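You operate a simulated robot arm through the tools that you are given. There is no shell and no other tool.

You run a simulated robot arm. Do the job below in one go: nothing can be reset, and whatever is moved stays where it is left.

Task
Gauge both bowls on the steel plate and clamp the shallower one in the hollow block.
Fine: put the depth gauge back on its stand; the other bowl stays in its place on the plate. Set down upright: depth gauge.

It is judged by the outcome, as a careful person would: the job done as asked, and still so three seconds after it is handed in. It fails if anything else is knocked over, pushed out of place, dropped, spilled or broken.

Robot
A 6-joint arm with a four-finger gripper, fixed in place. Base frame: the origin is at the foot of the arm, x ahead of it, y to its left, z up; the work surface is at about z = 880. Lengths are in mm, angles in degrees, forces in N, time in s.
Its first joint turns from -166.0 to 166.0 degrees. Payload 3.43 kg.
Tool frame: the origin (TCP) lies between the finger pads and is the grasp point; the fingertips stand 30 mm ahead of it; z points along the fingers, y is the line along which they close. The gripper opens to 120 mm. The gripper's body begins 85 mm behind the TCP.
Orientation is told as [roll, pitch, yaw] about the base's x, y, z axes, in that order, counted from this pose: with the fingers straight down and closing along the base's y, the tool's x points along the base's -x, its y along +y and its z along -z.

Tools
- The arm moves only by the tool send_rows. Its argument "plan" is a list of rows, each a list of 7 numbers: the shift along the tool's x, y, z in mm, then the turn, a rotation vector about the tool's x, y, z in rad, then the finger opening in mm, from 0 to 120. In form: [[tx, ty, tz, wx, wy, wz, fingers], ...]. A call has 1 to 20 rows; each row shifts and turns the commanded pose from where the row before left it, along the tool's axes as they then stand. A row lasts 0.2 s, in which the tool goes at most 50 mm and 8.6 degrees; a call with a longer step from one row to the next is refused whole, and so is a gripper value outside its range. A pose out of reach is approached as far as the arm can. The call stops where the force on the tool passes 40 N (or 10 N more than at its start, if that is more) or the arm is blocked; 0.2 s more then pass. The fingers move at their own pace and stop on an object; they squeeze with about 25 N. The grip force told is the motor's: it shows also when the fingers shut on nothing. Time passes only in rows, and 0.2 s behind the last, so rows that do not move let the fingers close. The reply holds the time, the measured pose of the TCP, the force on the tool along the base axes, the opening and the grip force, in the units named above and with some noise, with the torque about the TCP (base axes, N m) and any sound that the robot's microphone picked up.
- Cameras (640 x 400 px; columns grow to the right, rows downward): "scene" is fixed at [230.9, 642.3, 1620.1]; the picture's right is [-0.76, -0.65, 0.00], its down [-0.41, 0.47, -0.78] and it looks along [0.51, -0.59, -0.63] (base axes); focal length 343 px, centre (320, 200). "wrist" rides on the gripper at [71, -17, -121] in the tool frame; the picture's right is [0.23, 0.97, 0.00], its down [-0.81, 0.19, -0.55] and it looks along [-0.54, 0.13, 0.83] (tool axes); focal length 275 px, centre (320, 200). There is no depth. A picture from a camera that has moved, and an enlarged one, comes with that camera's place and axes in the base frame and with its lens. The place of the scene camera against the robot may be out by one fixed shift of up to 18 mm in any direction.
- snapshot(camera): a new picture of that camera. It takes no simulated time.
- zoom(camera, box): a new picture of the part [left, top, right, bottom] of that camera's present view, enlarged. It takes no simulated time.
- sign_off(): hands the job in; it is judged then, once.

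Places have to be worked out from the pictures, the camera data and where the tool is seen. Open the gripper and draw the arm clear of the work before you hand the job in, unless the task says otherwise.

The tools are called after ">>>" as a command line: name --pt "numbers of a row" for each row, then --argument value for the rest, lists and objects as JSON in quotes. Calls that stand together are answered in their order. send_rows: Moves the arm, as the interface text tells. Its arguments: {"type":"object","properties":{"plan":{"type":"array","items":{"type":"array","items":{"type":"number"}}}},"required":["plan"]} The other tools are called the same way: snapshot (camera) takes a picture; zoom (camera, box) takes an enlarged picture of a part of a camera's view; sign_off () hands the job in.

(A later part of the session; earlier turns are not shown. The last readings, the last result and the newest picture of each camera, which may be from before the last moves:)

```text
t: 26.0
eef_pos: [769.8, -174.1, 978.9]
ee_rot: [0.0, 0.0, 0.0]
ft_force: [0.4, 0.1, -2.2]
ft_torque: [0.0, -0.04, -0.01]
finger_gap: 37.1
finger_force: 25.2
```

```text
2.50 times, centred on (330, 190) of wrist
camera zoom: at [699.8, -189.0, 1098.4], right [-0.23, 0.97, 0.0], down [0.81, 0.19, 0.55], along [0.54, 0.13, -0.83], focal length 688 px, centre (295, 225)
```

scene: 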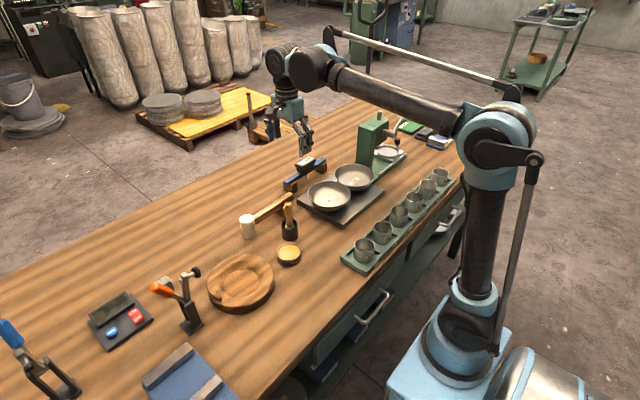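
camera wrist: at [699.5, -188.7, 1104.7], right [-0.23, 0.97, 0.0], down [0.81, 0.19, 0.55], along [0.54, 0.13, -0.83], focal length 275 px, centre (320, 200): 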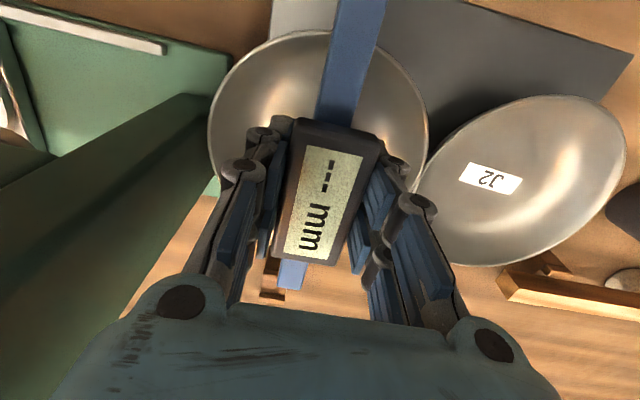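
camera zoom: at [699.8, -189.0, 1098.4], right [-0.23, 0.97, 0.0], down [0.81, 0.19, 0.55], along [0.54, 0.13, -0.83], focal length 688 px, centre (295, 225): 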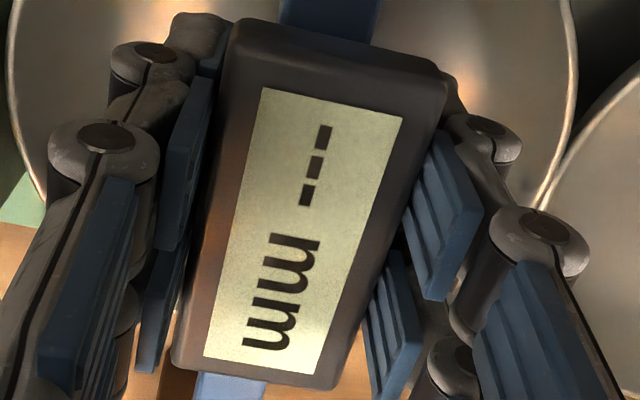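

No contact yet at camera height 1098.4 (J2 seated at ~1097.4). I continue down in sub-millimetre steps.

>>> send_rows --pt "0 0 0.8 0 0 0 10" --pt "0 0 0.8 0 0 0 10" --pt "0 0 0 0 0 0 10"

>>> zoom --camera "wrist" --box '[270, 110, 390, 270]'

```text
t: 26.8
eef_pos: [769.9, -172.5, 975.9]
ee_rot: [-0.1, 0.1, -0.1]
ft_force: [2.5, -0.4, 20.0]
ft_torque: [-0.01, -0.07, 0.01]
finger_gap: 37.5
finger_force: 24.9
```

```text
2.50 times, centred on (330, 190) of wrist
camera zoom: at [699.7, -189.0, 1097.4], right [-0.23, 0.97, 0.0], down [0.81, 0.19, 0.55], along [0.54, 0.13, -0.83], focal length 688 px, centre (295, 225)
```

zoom: 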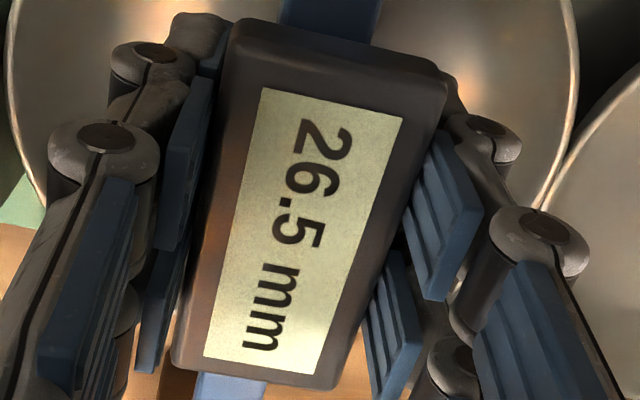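

G9 reads 26.5 mm against 25.0 mm for J2, so J2 is the shallower bowl. I ease the pressure for a confirming reading, then lift off.

>>> send_rows --pt "0 0 -0.7 0 0 0 10" --pt "0 0 0 0 0 0 10"

>>> zoom --camera "wrist" --box '[270, 110, 390, 270]'

>>> send_rows --pt "0 0 -5 0 0 0 10" --pt "0 0 -20 0 0 0 10" --pt "0 0 -34 0 0 0 10" --pt "0 20 0 0 0 0 10" --pt "0 37 0 0 0 0 10" --pt "0 20 0 0 0 0 10" --pt "0 0 0 0 0 0 10" --pt "0 0 0 0 0 0 10"

>>> snapshot --camera "scene"

```text
t: 27.4
eef_pos: [770.5, -173.7, 976.7]
ee_rot: [0.0, 0.1, 0.0]
ft_force: [2.9, 0.2, 10.4]
ft_torque: [0.03, -0.13, 0.0]
finger_gap: 37.5
finger_force: 25.0
```

```text
2.50 times, centred on (330, 190) of wrist
camera zoom: at [699.7, -189.0, 1097.5], right [-0.23, 0.97, 0.0], down [0.81, 0.19, 0.55], along [0.54, 0.13, -0.83], focal length 688 px, centre (295, 225)
```

zoom: 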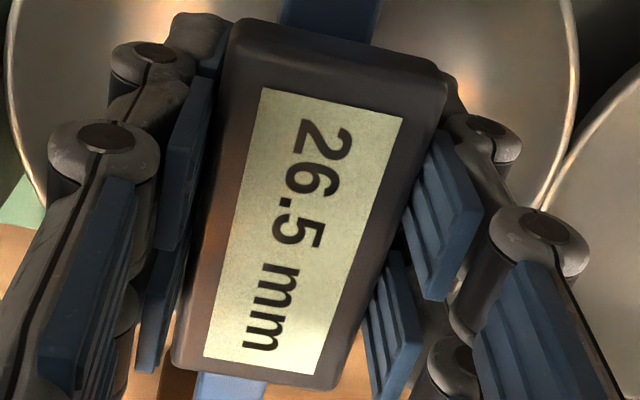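

```text
t: 29.2
eef_pos: [769.8, -96.1, 1035.9]
ee_rot: [0.0, 0.1, -0.1]
ft_force: [0.2, -0.1, -3.2]
ft_torque: [-0.05, 0.0, 0.02]
finger_gap: 37.1
finger_force: 24.9
```

```text
taken
```

scene: 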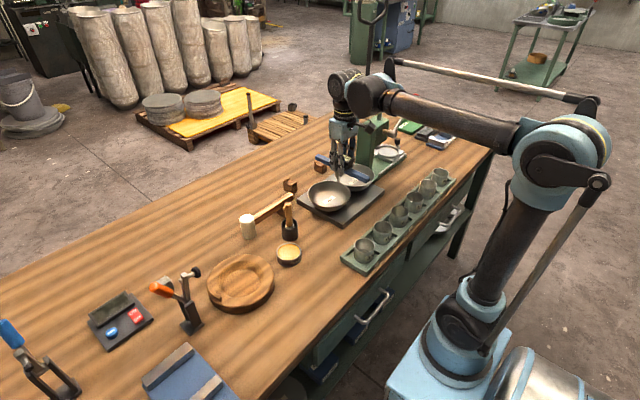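

Confirmed 26.5 mm for G9; both bowls are still in place. I rotate back to yaw -88.5° and move above the stand (937.3, -96.5).

>>> send_rows --pt "0 0 0 0 0 0.1404 10" --pt "0 0 0 0 0 0.1404 10" --pt "0 0 0 0 0 0.1404 10" --pt "0 0 0 0 0 0.1404 10" --pt "0 0 0 0 0 0.1404 10" --pt "0 0 0 0 0 0.1404 10" --pt "0 0 0 0 0 0.1404 10" --pt "0 0 0 0 0 0.1404 10" --pt "0 0 0 0 0 0.1404 10" --pt "0 0 0 0 0 0.1404 10" --pt "0 0 0 0 0 0.1404 10" --pt "-0.9 20 0 0 0 0 10" --pt "-1 40 0 0 0 0 10" --pt "-1 40 0 0 0 0 10" --pt "-1 40 0 0 0 0 10" --pt "-0.9 27.4 0 0 0 0 10" --pt "0 0 0 0 0 0 10" --pt "0 0 0 0 0 0 10" --pt "0 0 0 0 0 0 10"

>>> snapshot --camera "wrist"

>>> zoom --camera "scene" --box '[265, 105, 355, 205]'

```text
t: 33.2
eef_pos: [938.6, -97.1, 1034.4]
ee_rot: [-0.1, 0.0, -88.5]
ft_force: [0.2, -0.5, -1.7]
ft_torque: [0.03, 0.01, 0.01]
finger_gap: 37.5
finger_force: 24.6
```

```text
taken
camera wrist: at [920.2, -25.3, 1155.8], right [0.97, 0.26, 0.0], down [0.21, -0.81, 0.55], along [0.14, -0.53, -0.83], focal length 275 px, centre (320, 200)
```

wrist: 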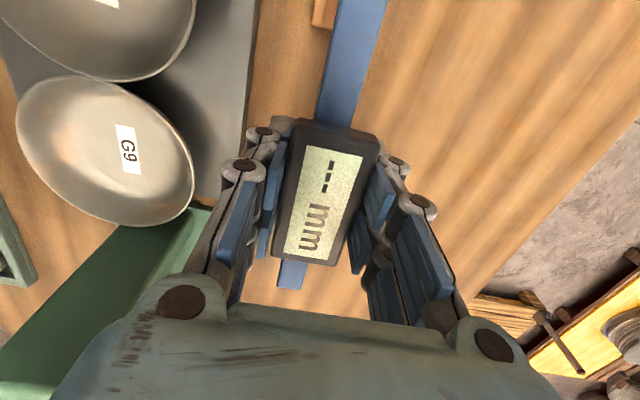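

```text
4.00 times, centred on (310, 155) of scene
camera zoom: at [230.9, 642.3, 1620.1], right [-0.76, -0.65, 0.0], down [-0.41, 0.47, -0.78], along [0.51, -0.59, -0.63], focal length 1370 px, centre (360, 380)
```

zoom: 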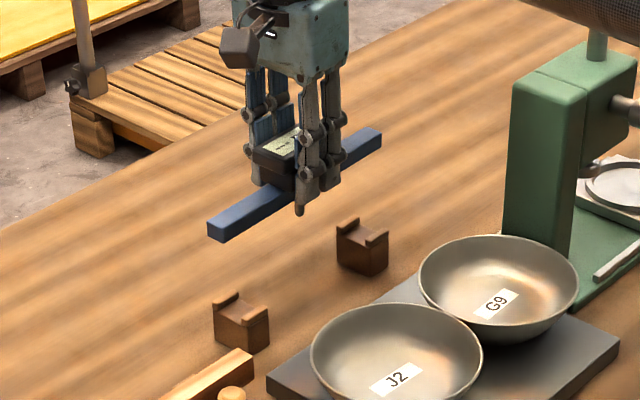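

The camera pose shows I'm about +1.3 mm off in x from the pick-up pose, so I correct it and descend most of the way (to about 22 mm above seat).

>>> send_rows --pt "0.2 -1.3 10 0 0 0 10" --pt "0 0 20 0 0 0 10" --pt "0 0 20 0 0 0 10" --pt "0 0 12 0 0 0 10" --pt "0 0 0 0 0 0 10" --pt "0 0 0 0 0 0 10"

>>> snapshot --camera "wrist"

>>> zoom --camera "scene" --box '[270, 135, 350, 205]'

```text
t: 34.6
eef_pos: [936.0, -96.0, 974.6]
ee_rot: [-0.1, -0.1, -88.4]
ft_force: [0.8, -0.1, -2.4]
ft_torque: [0.03, -0.01, 0.0]
finger_gap: 37.1
finger_force: 25.2
```

```text
taken
camera wrist: at [918.7, -24.2, 1094.9], right [0.97, 0.26, 0.0], down [0.21, -0.81, 0.55], along [0.14, -0.53, -0.83], focal length 275 px, centre (320, 200)
```

wrist: 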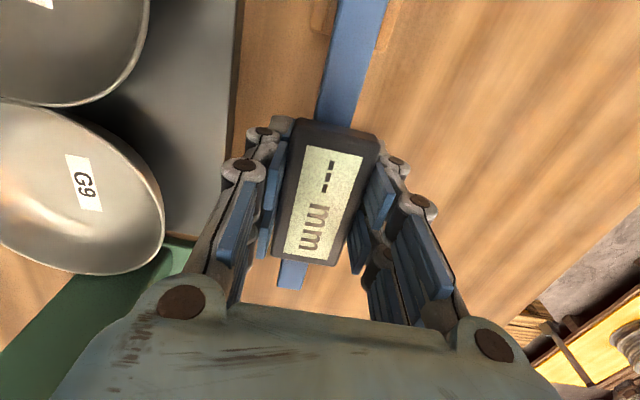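

```text
5.71 times, centred on (310, 170) of scene
camera zoom: at [230.9, 642.3, 1620.1], right [-0.76, -0.65, 0.0], down [-0.41, 0.47, -0.78], along [0.51, -0.59, -0.63], focal length 1958 px, centre (377, 371)
```

zoom: 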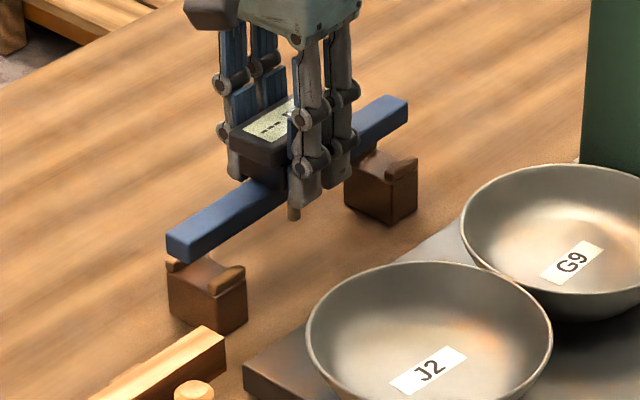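

The beam hangs over both cradles in line with the lips. I shift -1 mm in y and lower the remaining ~22 mm slowly.

>>> send_rows --pt "-1 0.3 6 0 0 0 10" --pt "0 0 6 0 0 0 10" --pt "0 0 4 0 0 0 10" --pt "0 0 2 0 0 0 10" --pt "0 0 1.5 0 0 0 10" --pt "0 0 1.0 0 0 0 10" --pt "0 0 0 0 0 0 10" --pt "0 0 0 0 0 0 10"

>>> zoom --camera "scene" --box '[270, 135, 350, 205]'

>>> zoom --camera "wrist" --box '[230, 0, 430, 300]'

```text
t: 36.4
eef_pos: [938.1, -97.2, 952.9]
ee_rot: [-0.2, 0.0, -88.5]
ft_force: [-6.1, -2.3, -2.0]
ft_torque: [-0.08, 0.22, -0.61]
finger_gap: 37.4
finger_force: 25.5
```

```text
5.71 times, centred on (310, 170) of scene
camera zoom: at [230.9, 642.3, 1620.1], right [-0.76, -0.65, 0.0], down [-0.41, 0.47, -0.78], along [0.51, -0.59, -0.63], focal length 1958 px, centre (377, 371)
```

zoom: 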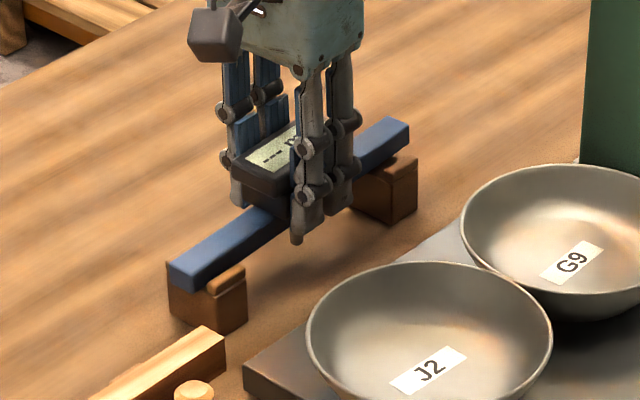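

```text
1.33 times, centred on (330, 150) of wrist
camera zoom: at [918.9, -25.6, 1074.0], right [0.97, 0.26, 0.0], down [0.21, -0.81, 0.55], along [0.14, -0.53, -0.83], focal length 367 px, centre (307, 267)
```

zoom: 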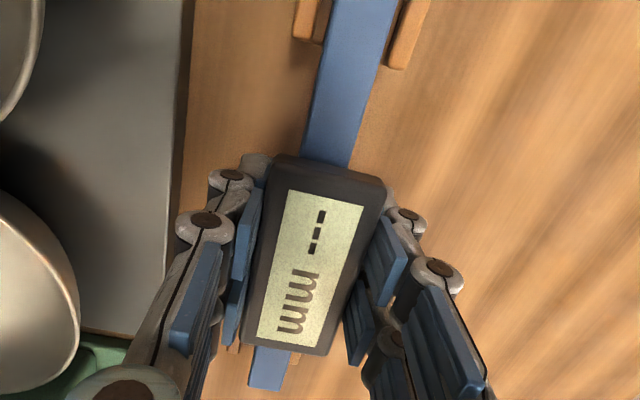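

A light sideways contact (Fx -6 N, Tz -0.6) shows the -y end brushing the +x lip about 2 mm above the seat, as at pick-up. I nudge -0.5 mm in x with -0.35° yaw, then lower the last bit.

>>> send_rows --pt "0 -0.5 0 0 0 0.006 10" --pt "0 0 0.8 0 0 0 10" --pt "0 0 0 0 0 0 10"

```text
t: 37.2
eef_pos: [936.2, -97.2, 952.8]
ee_rot: [0.0, 0.1, -88.8]
ft_force: [3.7, -0.7, 5.6]
ft_torque: [0.79, -0.04, -0.31]
finger_gap: 37.4
finger_force: 24.6
```

Now the +y end touches the other lip, so the beam needs a bit more clockwise yaw. I lift 1 mm, rotate another -0.5° with +0.3 mm in x, and lower again gently.

>>> send_rows --pt "0 0 -1.5 0 0 0 10" --pt "0 0.3 0 0 0 0.009 10" --pt "0 0 0.8 0 0 0 10" --pt "0 0 0.7 0 0 0 10" --pt "0 0 0 0 0 0 10"

>>> zoom --camera "scene" --box '[270, 135, 350, 205]'

```text
t: 38.4
eef_pos: [938.4, -96.9, 952.5]
ee_rot: [-0.1, 0.1, -89.3]
ft_force: [3.4, -1.1, 6.8]
ft_torque: [0.75, -0.02, -0.29]
finger_gap: 37.0
finger_force: 25.2
```

```text
5.71 times, centred on (310, 170) of scene
camera zoom: at [230.9, 642.3, 1620.1], right [-0.76, -0.65, 0.0], down [-0.41, 0.47, -0.78], along [0.51, -0.59, -0.63], focal length 1958 px, centre (377, 371)
```

zoom: 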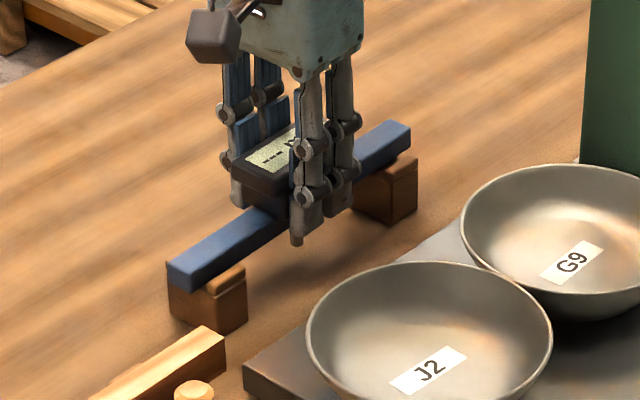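

The readings suggest the +y end bears vertically while the -y end is still up, or the beam is on a lip. I look closely at both ends.

>>> zoom --camera "wrist" --box '[290, 0, 410, 75]'

>>> zoom --camera "scene" --box '[285, 170, 315, 200]'

>>> zoom --camera "scene" --box '[308, 148, 338, 178]'

>>> zoom --camera "wrist" --box '[260, 230, 340, 300]'

```text
5.33 times, centred on (350, 38) of wrist
camera zoom: at [919.9, -25.4, 1073.0], right [0.97, 0.24, 0.0], down [0.2, -0.81, 0.55], along [0.13, -0.54, -0.83], focal length 1468 px, centre (160, 1067)
```

zoom: 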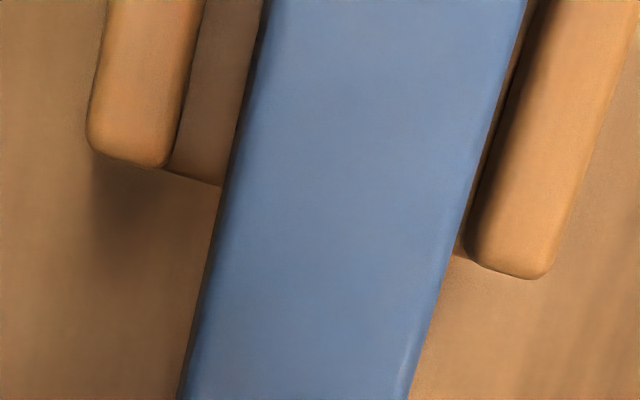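

```text
13.33 times, centred on (300, 185) of scene
camera zoom: at [230.9, 642.3, 1620.1], right [-0.76, -0.65, 0.0], down [-0.41, 0.47, -0.78], along [0.51, -0.59, -0.63], focal length 4568 px, centre (587, 400)
```

zoom: 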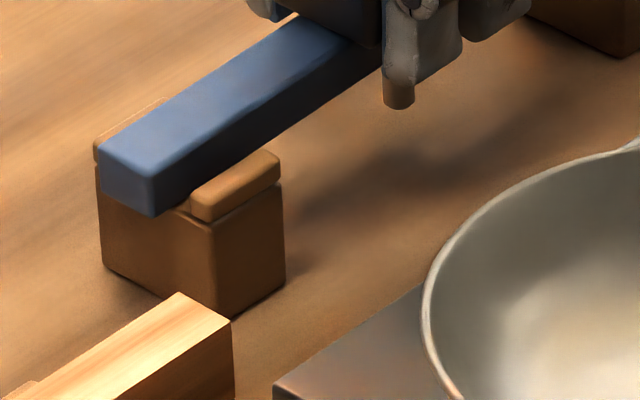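

```text
13.33 times, centred on (323, 163) of scene
camera zoom: at [230.9, 642.3, 1620.1], right [-0.76, -0.65, 0.0], down [-0.41, 0.47, -0.78], along [0.51, -0.59, -0.63], focal length 4568 px, centre (280, 693)
```

zoom: 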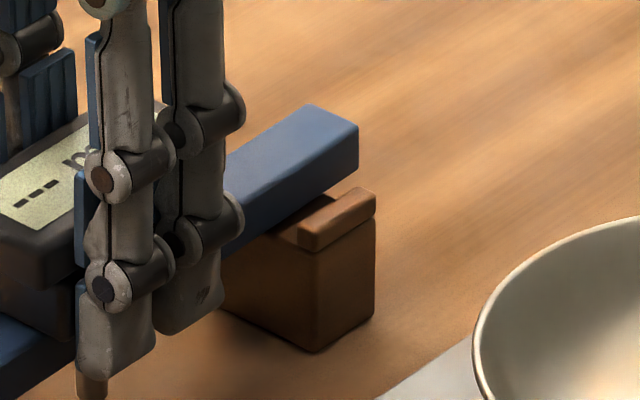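

```text
5.71 times, centred on (300, 265) of wrist
camera zoom: at [919.9, -25.4, 1073.0], right [0.97, 0.24, 0.0], down [0.2, -0.81, 0.55], along [0.13, -0.54, -0.83], focal length 1573 px, centre (434, -171)
```

zoom: 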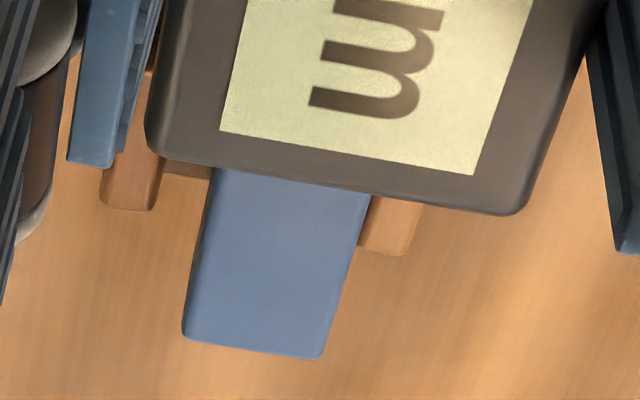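

The beam lies between the lips on both cradles; the +y end is simply seated first by a fraction of a degree of tilt. I level by +0.5° about base x, lower 0.5 mm more and re-read the force.

>>> send_rows --pt "0 0 0 0 0.009 0 10" --pt "0 0 0.5 0 0 0 10" --pt "0 0 0 0 0 0 10"

```text
t: 39.2
eef_pos: [936.2, -97.7, 951.4]
ee_rot: [-0.1, 0.5, -89.3]
ft_force: [0.0, 0.5, -1.2]
ft_torque: [0.16, 0.03, -0.03]
finger_gap: 37.1
finger_force: 25.2
```

Sideways load is gone and it is only lightly touching. I lower another 0.8 mm to seat both ends.

>>> send_rows --pt "0 0 0.5 0 0 0 10" --pt "0 0 0.3 0 0 0 10" --pt "0 0 0 0 0 0 10"

>>> zoom --camera "scene" --box '[308, 148, 338, 178]'

```text
t: 40.0
eef_pos: [936.3, -97.3, 950.3]
ee_rot: [-0.1, 0.4, -89.3]
ft_force: [2.1, -2.0, 6.4]
ft_torque: [0.73, 0.0, -0.21]
finger_gap: 37.2
finger_force: 25.0
```

```text
13.33 times, centred on (323, 163) of scene
camera zoom: at [230.9, 642.3, 1620.1], right [-0.76, -0.65, 0.0], down [-0.41, 0.47, -0.78], along [0.51, -0.59, -0.63], focal length 4568 px, centre (280, 693)
```

zoom: 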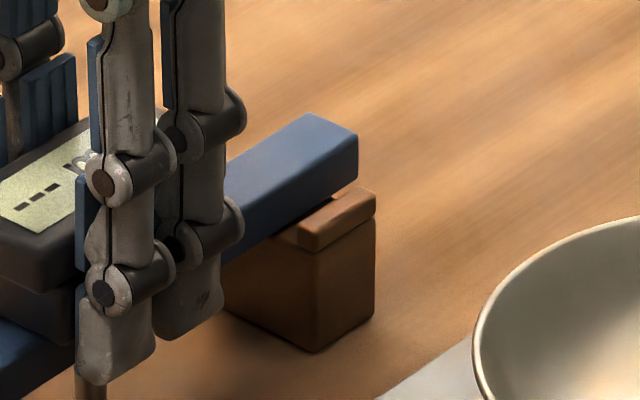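

The +y end again takes the load, so a touch more levelling is needed: +0.5° about base x, then lower 0.4 mm.

>>> send_rows --pt "0 0 0 0 0.009 0 10" --pt "0 0 0.3 0 0 0 10" --pt "0 0 0 0 0 0 10"

>>> zoom --camera "scene" --box '[285, 150, 335, 200]'

```text
t: 40.8
eef_pos: [935.3, -96.5, 949.9]
ee_rot: [-0.1, 1.0, -89.3]
ft_force: [-0.7, 0.4, -2.4]
ft_torque: [0.0, 0.01, 0.03]
finger_gap: 37.5
finger_force: 24.9
```

```text
8.00 times, centred on (310, 175) of scene
camera zoom: at [230.9, 642.3, 1620.1], right [-0.76, -0.65, 0.0], down [-0.41, 0.47, -0.78], along [0.51, -0.59, -0.63], focal length 2741 px, centre (400, 400)
```

zoom: 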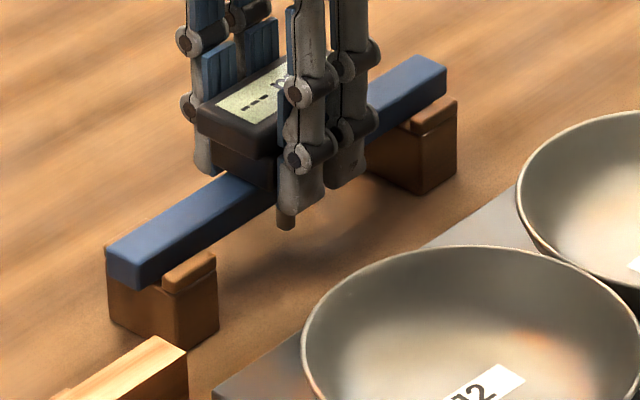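

The gauge hangs free again, nearly level with the seats. I lower 0.8 mm more and check.

>>> send_rows --pt "0 0 0.5 0 0 0 10" --pt "0 0 0.4 0 0 0 10" --pt "0 0 0 0 0 0 10"

```text
t: 41.6
eef_pos: [936.1, -97.6, 950.5]
ee_rot: [0.0, 1.0, -89.3]
ft_force: [0.0, 1.0, 12.3]
ft_torque: [-0.2, 0.13, -0.07]
finger_gap: 37.1
finger_force: 24.7
```

Both ends now carry load with little torque, so the gauge is seated. I back off 0.3 mm and open the fingers.

>>> send_rows --pt "0 0 -0.4 0 0 0 10" --pt "0 0 0 0 0 0 45" --pt "0 0 0 0 0 0 70" --pt "0 0 0 0 0 0 70"

>>> snapshot --camera "wrist"

>>> zoom --camera "scene" --box '[270, 135, 350, 205]'

```text
t: 42.6
eef_pos: [936.1, -98.0, 950.0]
ee_rot: [-0.1, 1.0, -89.4]
ft_force: [-0.3, 0.1, 0.0]
ft_torque: [0.01, 0.04, -0.02]
finger_gap: 70.0
finger_force: 0.1
```

```text
taken
camera wrist: at [919.8, -27.6, 1072.2], right [0.97, 0.24, 0.0], down [0.2, -0.82, 0.54], along [0.13, -0.52, -0.84], focal length 275 px, centre (320, 200)
```

wrist: 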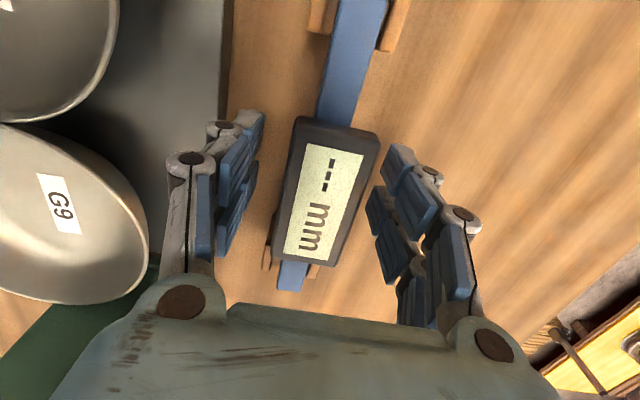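

```text
5.71 times, centred on (310, 170) of scene
camera zoom: at [230.9, 642.3, 1620.1], right [-0.76, -0.65, 0.0], down [-0.41, 0.47, -0.78], along [0.51, -0.59, -0.63], focal length 1958 px, centre (377, 371)
```

zoom: 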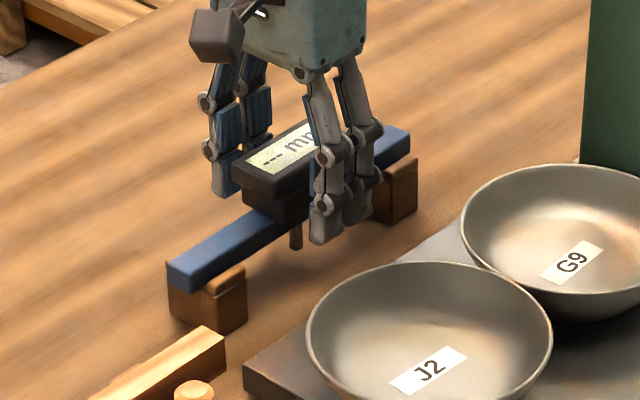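

The gauge rests upright in both cradles, display clear. I raise the tool 110 mm and restore the vertical tilt.

>>> send_rows --pt "0 0 -10 0 0 0 75" --pt "0 0 -25 0 0 0 80" --pt "0 0 -40 0 0 0 80" --pt "0 0 -35 0 -0.018 0 80" --pt "0 0 0 0 0 0 80" --pt "0 0 0 0 0 0 80"

>>> zoom --camera "scene" --box '[270, 135, 350, 205]'

>>> zoom --camera "scene" --box '[295, 165, 365, 225]'

>>> snapshot --camera "wrist"

```text
t: 44.0
eef_pos: [937.3, -99.8, 1060.1]
ee_rot: [-0.2, 0.0, -89.3]
ft_force: [0.0, -0.4, 0.5]
ft_torque: [-0.02, 0.0, -0.03]
finger_gap: 80.3
finger_force: 0.1
```

```text
5.71 times, centred on (310, 170) of scene
camera zoom: at [230.9, 642.3, 1620.1], right [-0.76, -0.65, 0.0], down [-0.41, 0.47, -0.78], along [0.51, -0.59, -0.63], focal length 1958 px, centre (377, 371)
```

zoom: 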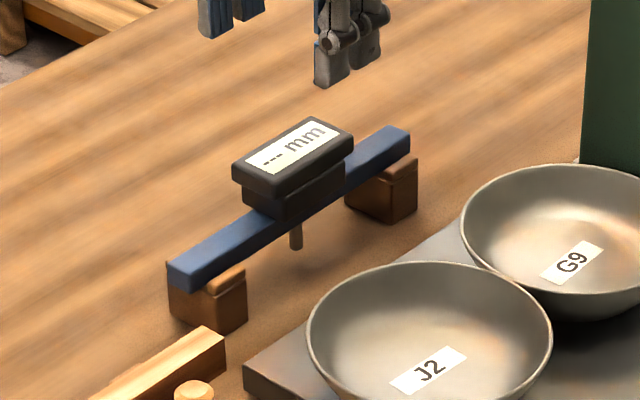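

```text
6.67 times, centred on (330, 195) of scene
camera zoom: at [230.9, 642.3, 1620.1], right [-0.76, -0.65, 0.0], down [-0.41, 0.47, -0.78], along [0.51, -0.59, -0.63], focal length 2284 px, centre (253, 233)
```

zoom: 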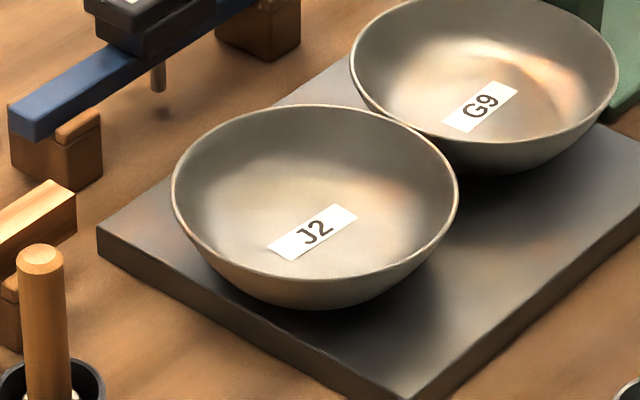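

```text
taken
camera wrist: at [920.4, -27.7, 1180.9], right [0.97, 0.24, 0.0], down [0.2, -0.81, 0.55], along [0.13, -0.54, -0.83], focal length 275 px, centre (320, 200)
```

wrist: 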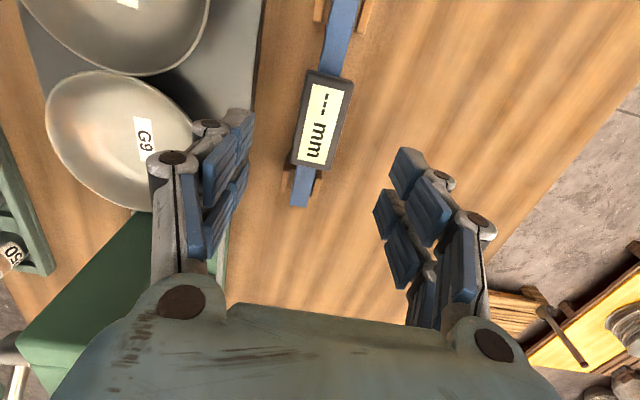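

The gauge is safely back in its cradles. Next I view the hollow block and clamp: I raise to z≈1130 and travel over to (700, 508), keeping the same yaw.

>>> send_rows --pt "0 0 -35 0 0 0 100" --pt "0 0 -35 0 0 0 120" --pt "40.5 -15.8 0 0 0 0 120" --pt "40.5 -15.8 0 0 0 0 120" --pt "40.5 -15.8 0 0 0 0 120" --pt "40.5 -15.8 0 0 0 0 120" --pt "40.5 -15.8 0 0 0 0 120" --pt "40.5 -15.8 0 0 0 0 120" --pt "40.5 -15.8 0 0 0 0 120" --pt "40.5 -15.8 0 0 0 0 120" --pt "40.5 -15.8 0 0 0 0 120" --pt "40.5 -15.8 0 0 0 0 120" --pt "40.5 -15.8 0 0 0 0 120" --pt "40.5 -15.8 0 0 0 0 120" --pt "40.5 -15.8 0 0 0 0 120" --pt "40.5 -15.8 0 0 0 0 120" --pt "40.5 -15.8 0 0 0 0 120" --pt "0 0 0 0 0 0 120" --pt "0 0 0 0 0 0 120"

>>> snapshot --camera "wrist"

>>> zoom --camera "wrist" --box '[200, 0, 440, 150]'

>>> zoom --camera "wrist" --box '[200, 140, 440, 290]'

```text
t: 48.0
eef_pos: [691.8, 505.2, 1131.2]
ee_rot: [-0.1, 0.0, -89.3]
ft_force: [0.8, 0.8, -0.7]
ft_torque: [0.02, -0.01, -0.01]
finger_gap: 119.9
finger_force: 0.1
```

```text
taken
camera wrist: at [676.3, 576.7, 1252.1], right [0.97, 0.24, 0.0], down [0.2, -0.81, 0.55], along [0.13, -0.54, -0.83], focal length 275 px, centre (320, 200)
```

wrist: 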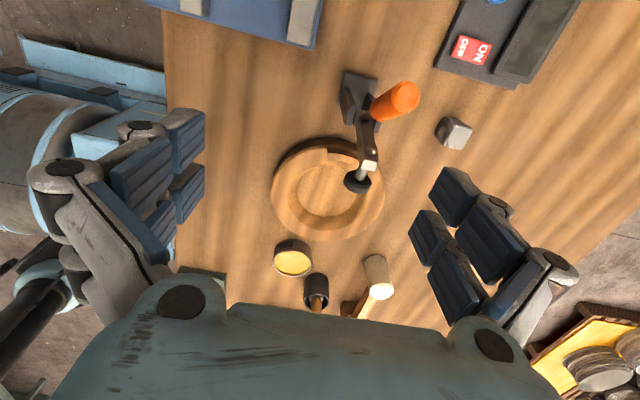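

```text
2.67 times, centred on (320, 75) of wrist
camera zoom: at [676.3, 576.7, 1252.1], right [0.97, 0.24, 0.0], down [0.2, -0.81, 0.55], along [0.13, -0.54, -0.83], focal length 734 px, centre (320, 533)
```

zoom: 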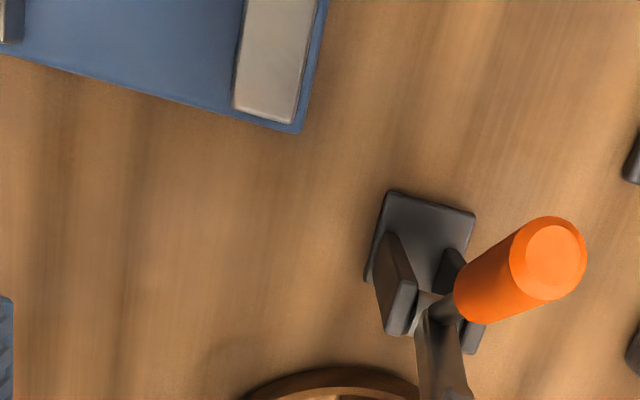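

```text
2.67 times, centred on (320, 215) of wrist
camera zoom: at [676.3, 576.7, 1252.1], right [0.97, 0.24, 0.0], down [0.2, -0.81, 0.55], along [0.13, -0.54, -0.83], focal length 734 px, centre (320, 160)
```

zoom: 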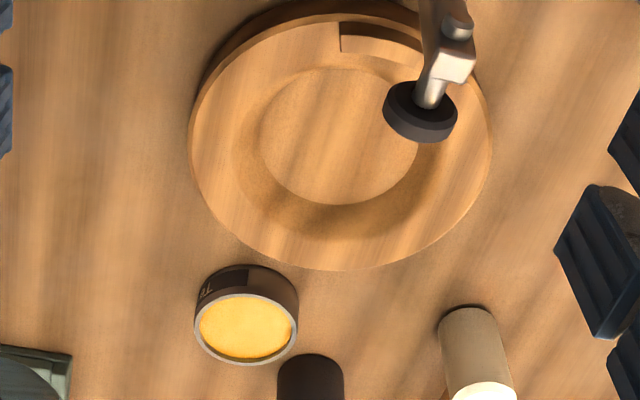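

The clamp stands at about (741, 511) with arm top near (741, 488, 1046), plunger pad at (741, 461, 1029) and orange handle end at (741, 548, 1065); the block centre is near (741, 359). I look at the clamp's linkage in detail.

>>> zoom --camera "scene" --box '[145, 255, 215, 345]'

>>> zoom --camera "wrist" --box '[325, 60, 425, 200]'

>>> zoom --camera "scene" --box '[0, 310, 90, 400]'

```text
4.44 times, centred on (180, 300) of scene
camera zoom: at [230.9, 642.3, 1620.1], right [-0.76, -0.65, 0.0], down [-0.41, 0.47, -0.78], along [0.51, -0.59, -0.63], focal length 1523 px, centre (942, -244)
```

zoom: 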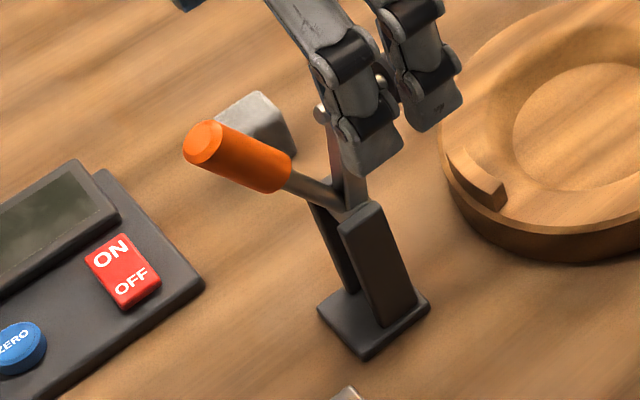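

```text
2.86 times, centred on (375, 130) of wrist
camera zoom: at [676.3, 576.7, 1252.1], right [0.97, 0.24, 0.0], down [0.2, -0.81, 0.55], along [0.13, -0.54, -0.83], focal length 786 px, centre (163, 400)
```

zoom: 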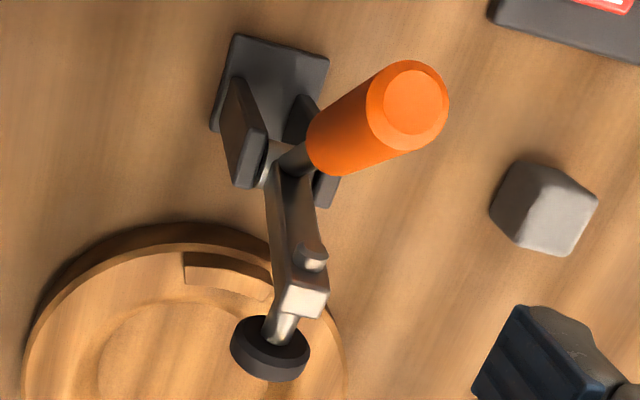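

```text
4.44 times, centred on (45, 355) of scene
camera zoom: at [230.9, 642.3, 1620.1], right [-0.76, -0.65, 0.0], down [-0.41, 0.47, -0.78], along [0.51, -0.59, -0.63], focal length 1523 px, centre (1542, -489)
```

zoom: 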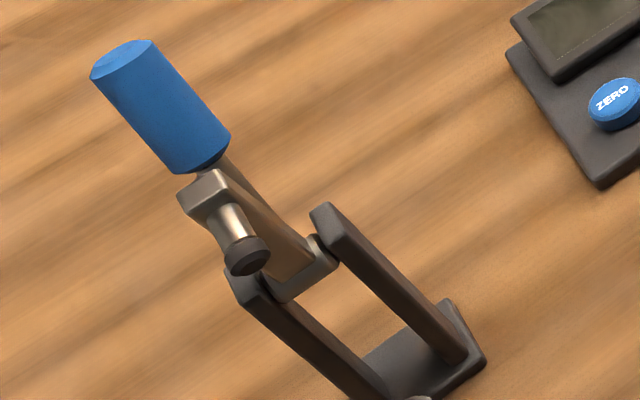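

The linkage looks like one rigid lever (arm plus handle) pivoting near (741, 501, 964); pushing the handle over toward -y will bring the plunger down on the +y rim of a bowl in the block. First I fetch J2: I travel back above its -x rim and tilt the tool 22° so the fingers run parallel to the bowl wall.

>>> send_rows --pt "-44.9 -2.2 0 0 0 0.006 120" --pt "-44.9 -2.2 0 0 0 0.006 120" --pt "-44.9 -2.2 0 0 0 0 100" --pt "-44.9 -2.2 0 0 0 0 80" --pt "-44.9 -2.2 0 0 0 0 60" --pt "-44.9 -2.2 0 0 0 0 44" --pt "-44.9 -2.2 0 0 0 0 44" --pt "-44.9 -2.2 0 0 0 0 44" --pt "-44.9 -2.2 0 0 0 0 44" --pt "-44.9 -2.2 0 0 0 0 44" --pt "-44.9 -2.2 0 0 0 0 44" --pt "-44.9 -2.2 0 0 0 0 44" --pt "0 0 0 -0.128 0 0 44" --pt "0 0 0 -0.128 0 0 44" --pt "0 0 0 -0.128 0 0 44" --pt "0 0 0 0 0 0 44" --pt "0 0 0 0 0 0 44"

>>> snapshot --camera "wrist"

>>> snapshot --camera "scene"

```text
t: 51.6
eef_pos: [667.3, -34.2, 1130.2]
ee_rot: [21.9, 0.0, -90.0]
ft_force: [0.5, -0.2, -0.7]
ft_torque: [-0.02, 0.0, -0.02]
finger_gap: 44.0
finger_force: 0.0
```

```text
taken
camera wrist: at [607.5, 38.9, 1235.6], right [0.9, 0.23, 0.36], down [-0.03, -0.81, 0.58], along [0.43, -0.54, -0.73], focal length 275 px, centre (320, 200)
```

wrist: 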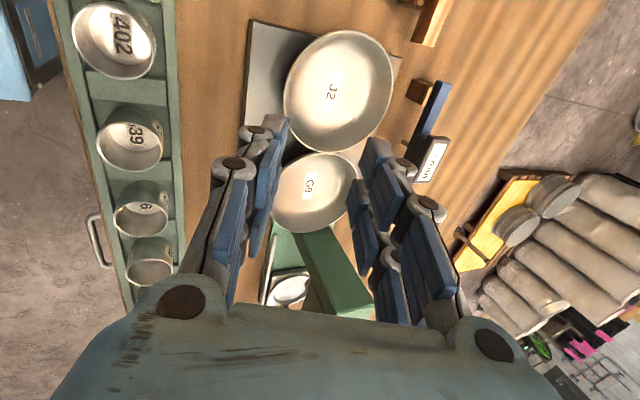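

```text
taken
```

scene: 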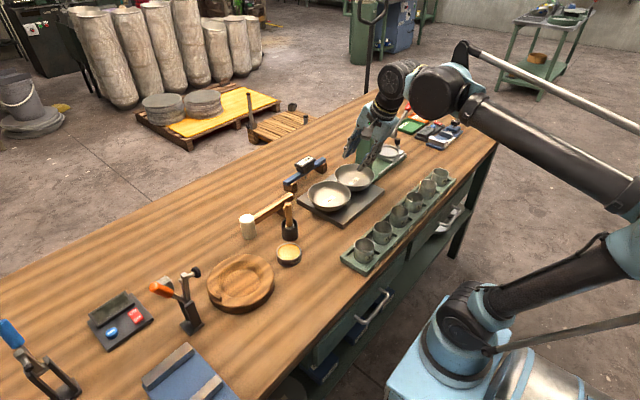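

The tool is tilted 21.9° over the robot-side of J2. I zoom in to refine the -x rim point before approaching.

>>> zoom --camera "wrist" --box '[240, 10, 420, 165]'

```text
2.58 times, centred on (330, 88) of wrist
camera zoom: at [607.5, 38.9, 1235.6], right [0.9, 0.23, 0.36], down [-0.03, -0.81, 0.58], along [0.43, -0.54, -0.73], focal length 710 px, centre (294, 490)
```

zoom: 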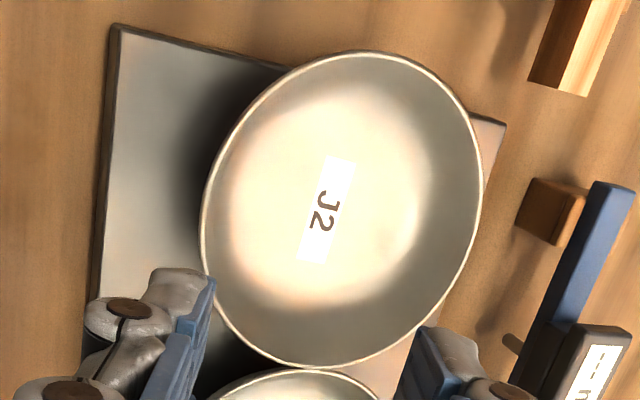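

The rim circle fits centre (773, -34), radius 71, so the -x rim point is about (704, -34, 936). I approach along the tilted tool axis until the fingertips are about 12 mm short of the rim.

>>> send_rows --pt "0 -7.7 30.4 0 0 0 44" --pt "0 -7.7 30.4 0 0 0 44" --pt "0 -7.7 30.4 0 0 0 44" --pt "0 -7.7 30.4 0 0 0 44" --pt "0 -7.6 30.2 0 0 0 44" --pt "0 0 0 0 0 0 44" --pt "0 0 0 0 0 0 44"

>>> snapshot --camera "wrist"

>>> zoom --camera "scene" --box '[290, 130, 400, 230]'

```text
t: 53.2
eef_pos: [687.9, -33.5, 976.1]
ee_rot: [22.0, 0.0, -90.1]
ft_force: [0.3, 0.5, 0.0]
ft_torque: [-0.02, -0.01, 0.01]
finger_gap: 43.9
finger_force: 0.1
```

```text
taken
camera wrist: at [628.0, 39.0, 1081.1], right [0.9, 0.23, 0.36], down [-0.03, -0.81, 0.58], along [0.43, -0.54, -0.73], focal length 275 px, centre (320, 200)
```

wrist: 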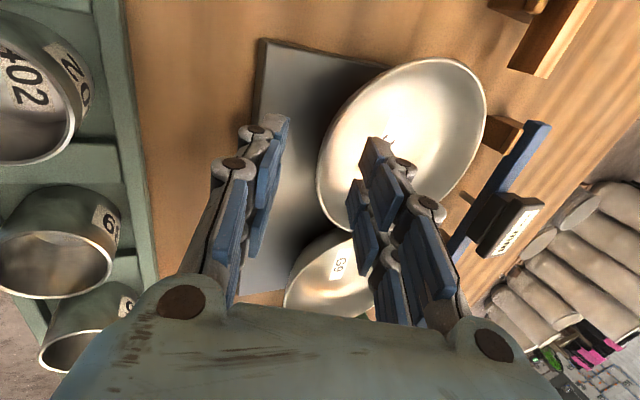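

```text
4.00 times, centred on (345, 180) of scene
camera zoom: at [230.9, 642.3, 1620.1], right [-0.76, -0.65, 0.0], down [-0.41, 0.47, -0.78], along [0.51, -0.59, -0.63], focal length 1370 px, centre (220, 280)
```

zoom: 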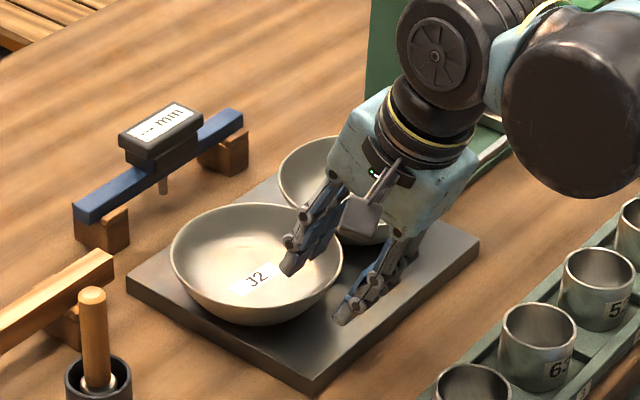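

The open fingers straddle the -x rim symmetrically. I advance 18 mm along the tool axis and look again.

>>> send_rows --pt "0 0 6 0 0 0 44" --pt "0 0 6 0 0 0 44" --pt "0 0 6 0 0 0 44" --pt "0 0 0 0 0 0 44"

>>> snapshot --camera "wrist"

>>> zoom --camera "wrist" --box '[220, 80, 440, 260]'

>>> zoom --camera "scene" --box '[310, 160, 370, 220]'

```text
t: 54.2
eef_pos: [693.9, -33.7, 958.4]
ee_rot: [22.0, 0.0, -90.0]
ft_force: [0.1, 1.0, 0.2]
ft_torque: [-0.01, -0.01, -0.01]
finger_gap: 44.0
finger_force: 0.1
```

```text
taken
camera wrist: at [634.8, 39.1, 1064.1], right [0.9, 0.23, 0.36], down [-0.03, -0.81, 0.58], along [0.43, -0.54, -0.73], focal length 275 px, centre (320, 200)
```

wrist: 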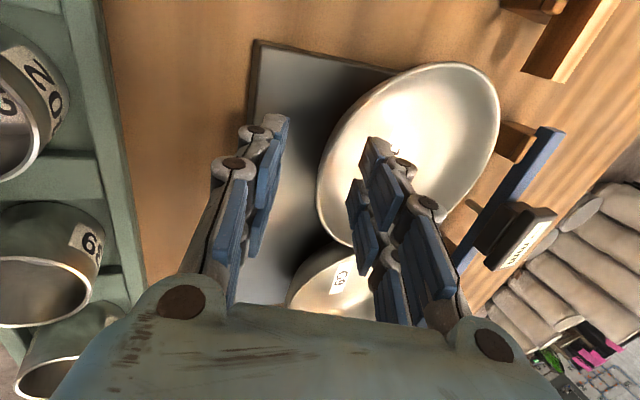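

```text
2.22 times, centred on (330, 170) of wrist
camera zoom: at [634.8, 39.1, 1064.1], right [0.9, 0.23, 0.36], down [-0.03, -0.81, 0.58], along [0.43, -0.54, -0.73], focal length 612 px, centre (298, 267)
```

zoom: 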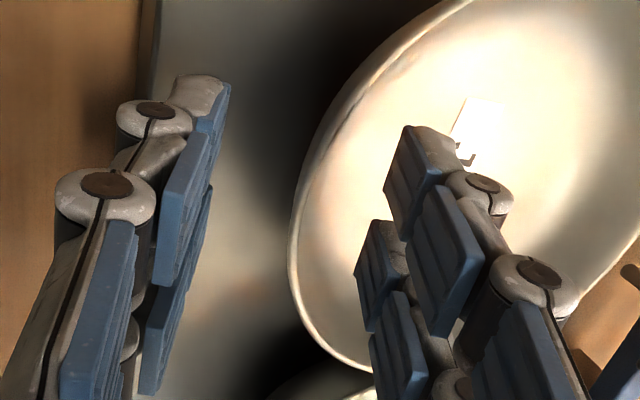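

```text
6.67 times, centred on (340, 190) of scene
camera zoom: at [230.9, 642.3, 1620.1], right [-0.76, -0.65, 0.0], down [-0.41, 0.47, -0.78], along [0.51, -0.59, -0.63], focal length 2284 px, centre (187, 267)
```

zoom: 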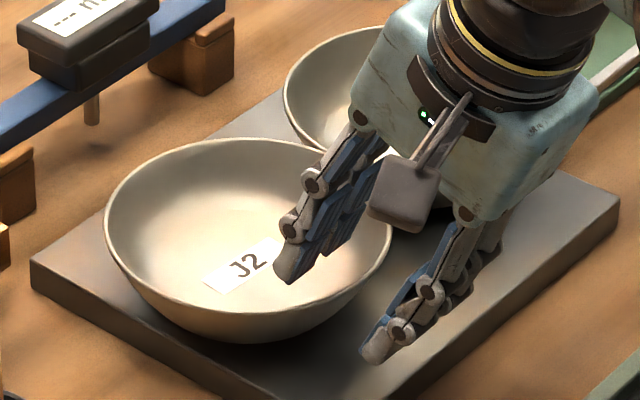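

The fingers straddle the wall cleanly. I increase the tilt to about 30° (slightly steeper than the wall, which resists drooping) and advance so the tips sit ~18 mm below the rim.

>>> send_rows --pt "0 0 0 -0.07 0 0 44" --pt "0 0 0 -0.07 0 0 44" --pt "0 -3.5 0 0 0 0 44" --pt "0 0 4 0 0 0 44" --pt "0 0 4 0 0 0 44" --pt "0 0 4 0 0 0 44" --pt "0 0 0 0 0 0 44"

>>> snapshot --camera "wrist"

>>> zoom --camera "scene" --box '[310, 160, 370, 220]'

```text
t: 55.8
eef_pos: [697.8, -32.7, 944.8]
ee_rot: [29.9, 0.0, -90.0]
ft_force: [-0.4, 0.1, 0.2]
ft_torque: [0.01, 0.01, 0.04]
finger_gap: 44.2
finger_force: 0.1
```

```text
taken
camera wrist: at [624.1, 39.0, 1042.3], right [0.84, 0.23, 0.49], down [-0.11, -0.81, 0.57], along [0.53, -0.54, -0.66], focal length 275 px, centre (320, 200)
```

wrist: 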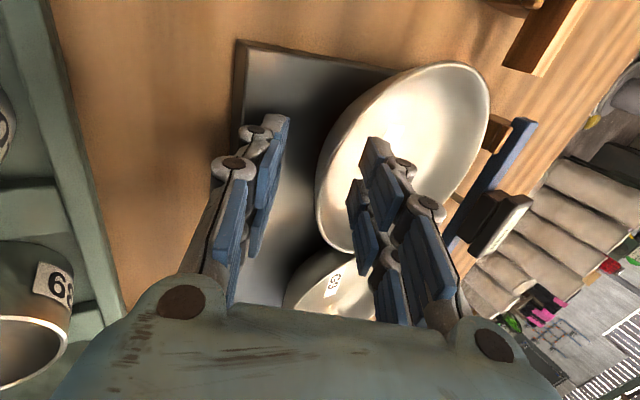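

```text
6.67 times, centred on (340, 190) of scene
camera zoom: at [230.9, 642.3, 1620.1], right [-0.76, -0.65, 0.0], down [-0.41, 0.47, -0.78], along [0.51, -0.59, -0.63], focal length 2284 px, centre (187, 267)
```

zoom: 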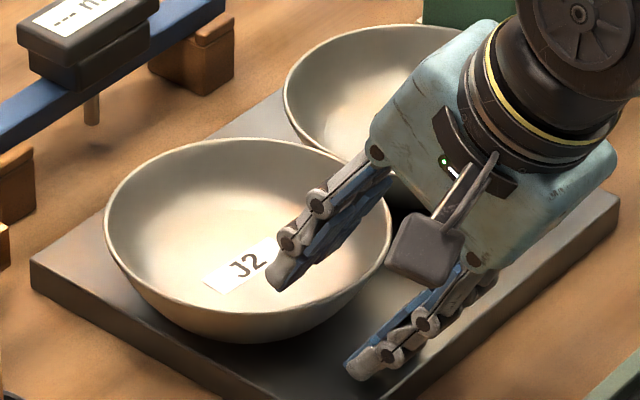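

Position is right with no contact. I close the fingers in stages onto the wall.

>>> send_rows --pt "0 0 0 0 0 0 30" --pt "0 0 0 0 0 0 18" --pt "0 0 0 0 0 0 10" --pt "0 0 0 0 0 0 4" --pt "0 0 0 0 0 0 0" --pt "0 0 0 0 0 0 0"

>>> snapshot --camera "wrist"

>>> zoom --camera "scene" --box '[310, 160, 370, 220]'

```text
t: 57.2
eef_pos: [697.3, -33.6, 945.9]
ee_rot: [30.0, 0.0, -90.0]
ft_force: [1.1, -1.3, 3.4]
ft_torque: [0.08, -0.49, -0.1]
finger_gap: 7.1
finger_force: 25.0
```

```text
taken
camera wrist: at [624.1, 38.9, 1042.5], right [0.84, 0.23, 0.49], down [-0.11, -0.81, 0.57], along [0.53, -0.54, -0.66], focal length 275 px, centre (320, 200)
```

wrist: 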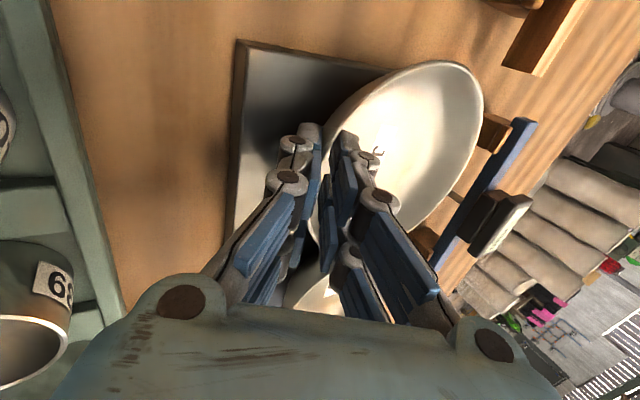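

```text
6.67 times, centred on (340, 190) of scene
camera zoom: at [230.9, 642.3, 1620.1], right [-0.76, -0.65, 0.0], down [-0.41, 0.47, -0.78], along [0.51, -0.59, -0.63], focal length 2284 px, centre (187, 267)
```

zoom: 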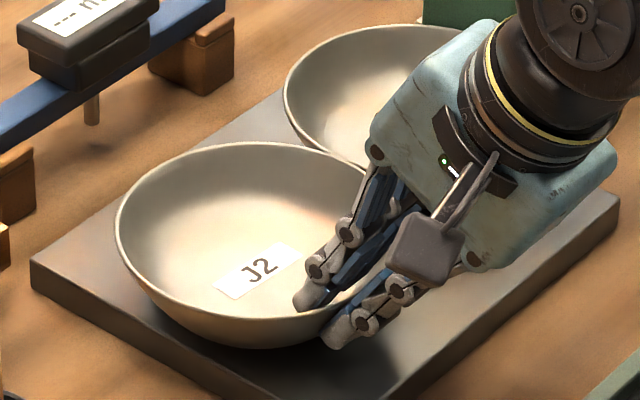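

Grip achieved with a 7 mm gap at 25 N; the bowl slid only a few mm toward the robot. I lift a few millimetres with a small +y shift away from G9 and check.

>>> send_rows --pt "0.5 1.0 -1.73 0 0 0 0" --pt "1 1.5 -2.6 0 0 0 0" --pt "1 2.0 -3.46 0 0 0 0" --pt "1 2.5 -4.33 0 0 0 0" --pt "0 0 0 0 0 0 0" --pt "0 0 0 0 0 0 0"

>>> snapshot --camera "wrist"

>>> zoom --camera "scene" --box '[310, 160, 370, 220]'

```text
t: 58.6
eef_pos: [699.0, -30.1, 961.2]
ee_rot: [29.9, 0.0, -90.0]
ft_force: [-0.4, 0.1, -1.4]
ft_torque: [-0.01, 0.11, 0.0]
finger_gap: 6.6
finger_force: 25.1
```

```text
taken
camera wrist: at [624.1, 42.5, 1056.3], right [0.84, 0.23, 0.49], down [-0.11, -0.81, 0.57], along [0.53, -0.54, -0.66], focal length 275 px, centre (320, 200)
```

wrist: 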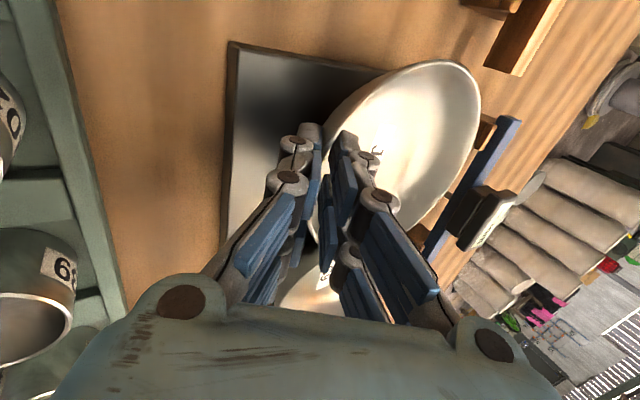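

```text
6.67 times, centred on (340, 190) of scene
camera zoom: at [230.9, 642.3, 1620.1], right [-0.76, -0.65, 0.0], down [-0.41, 0.47, -0.78], along [0.51, -0.59, -0.63], focal length 2284 px, centre (187, 267)
```

zoom: 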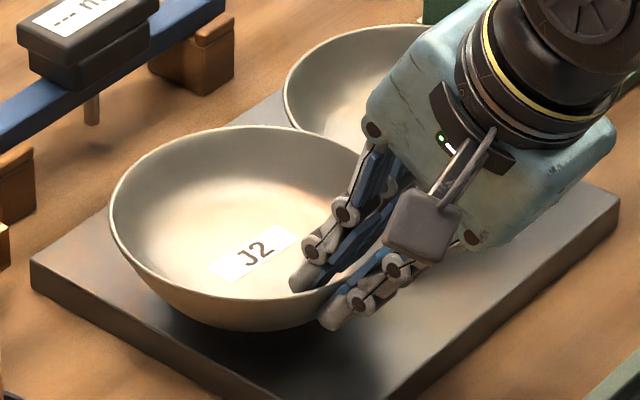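

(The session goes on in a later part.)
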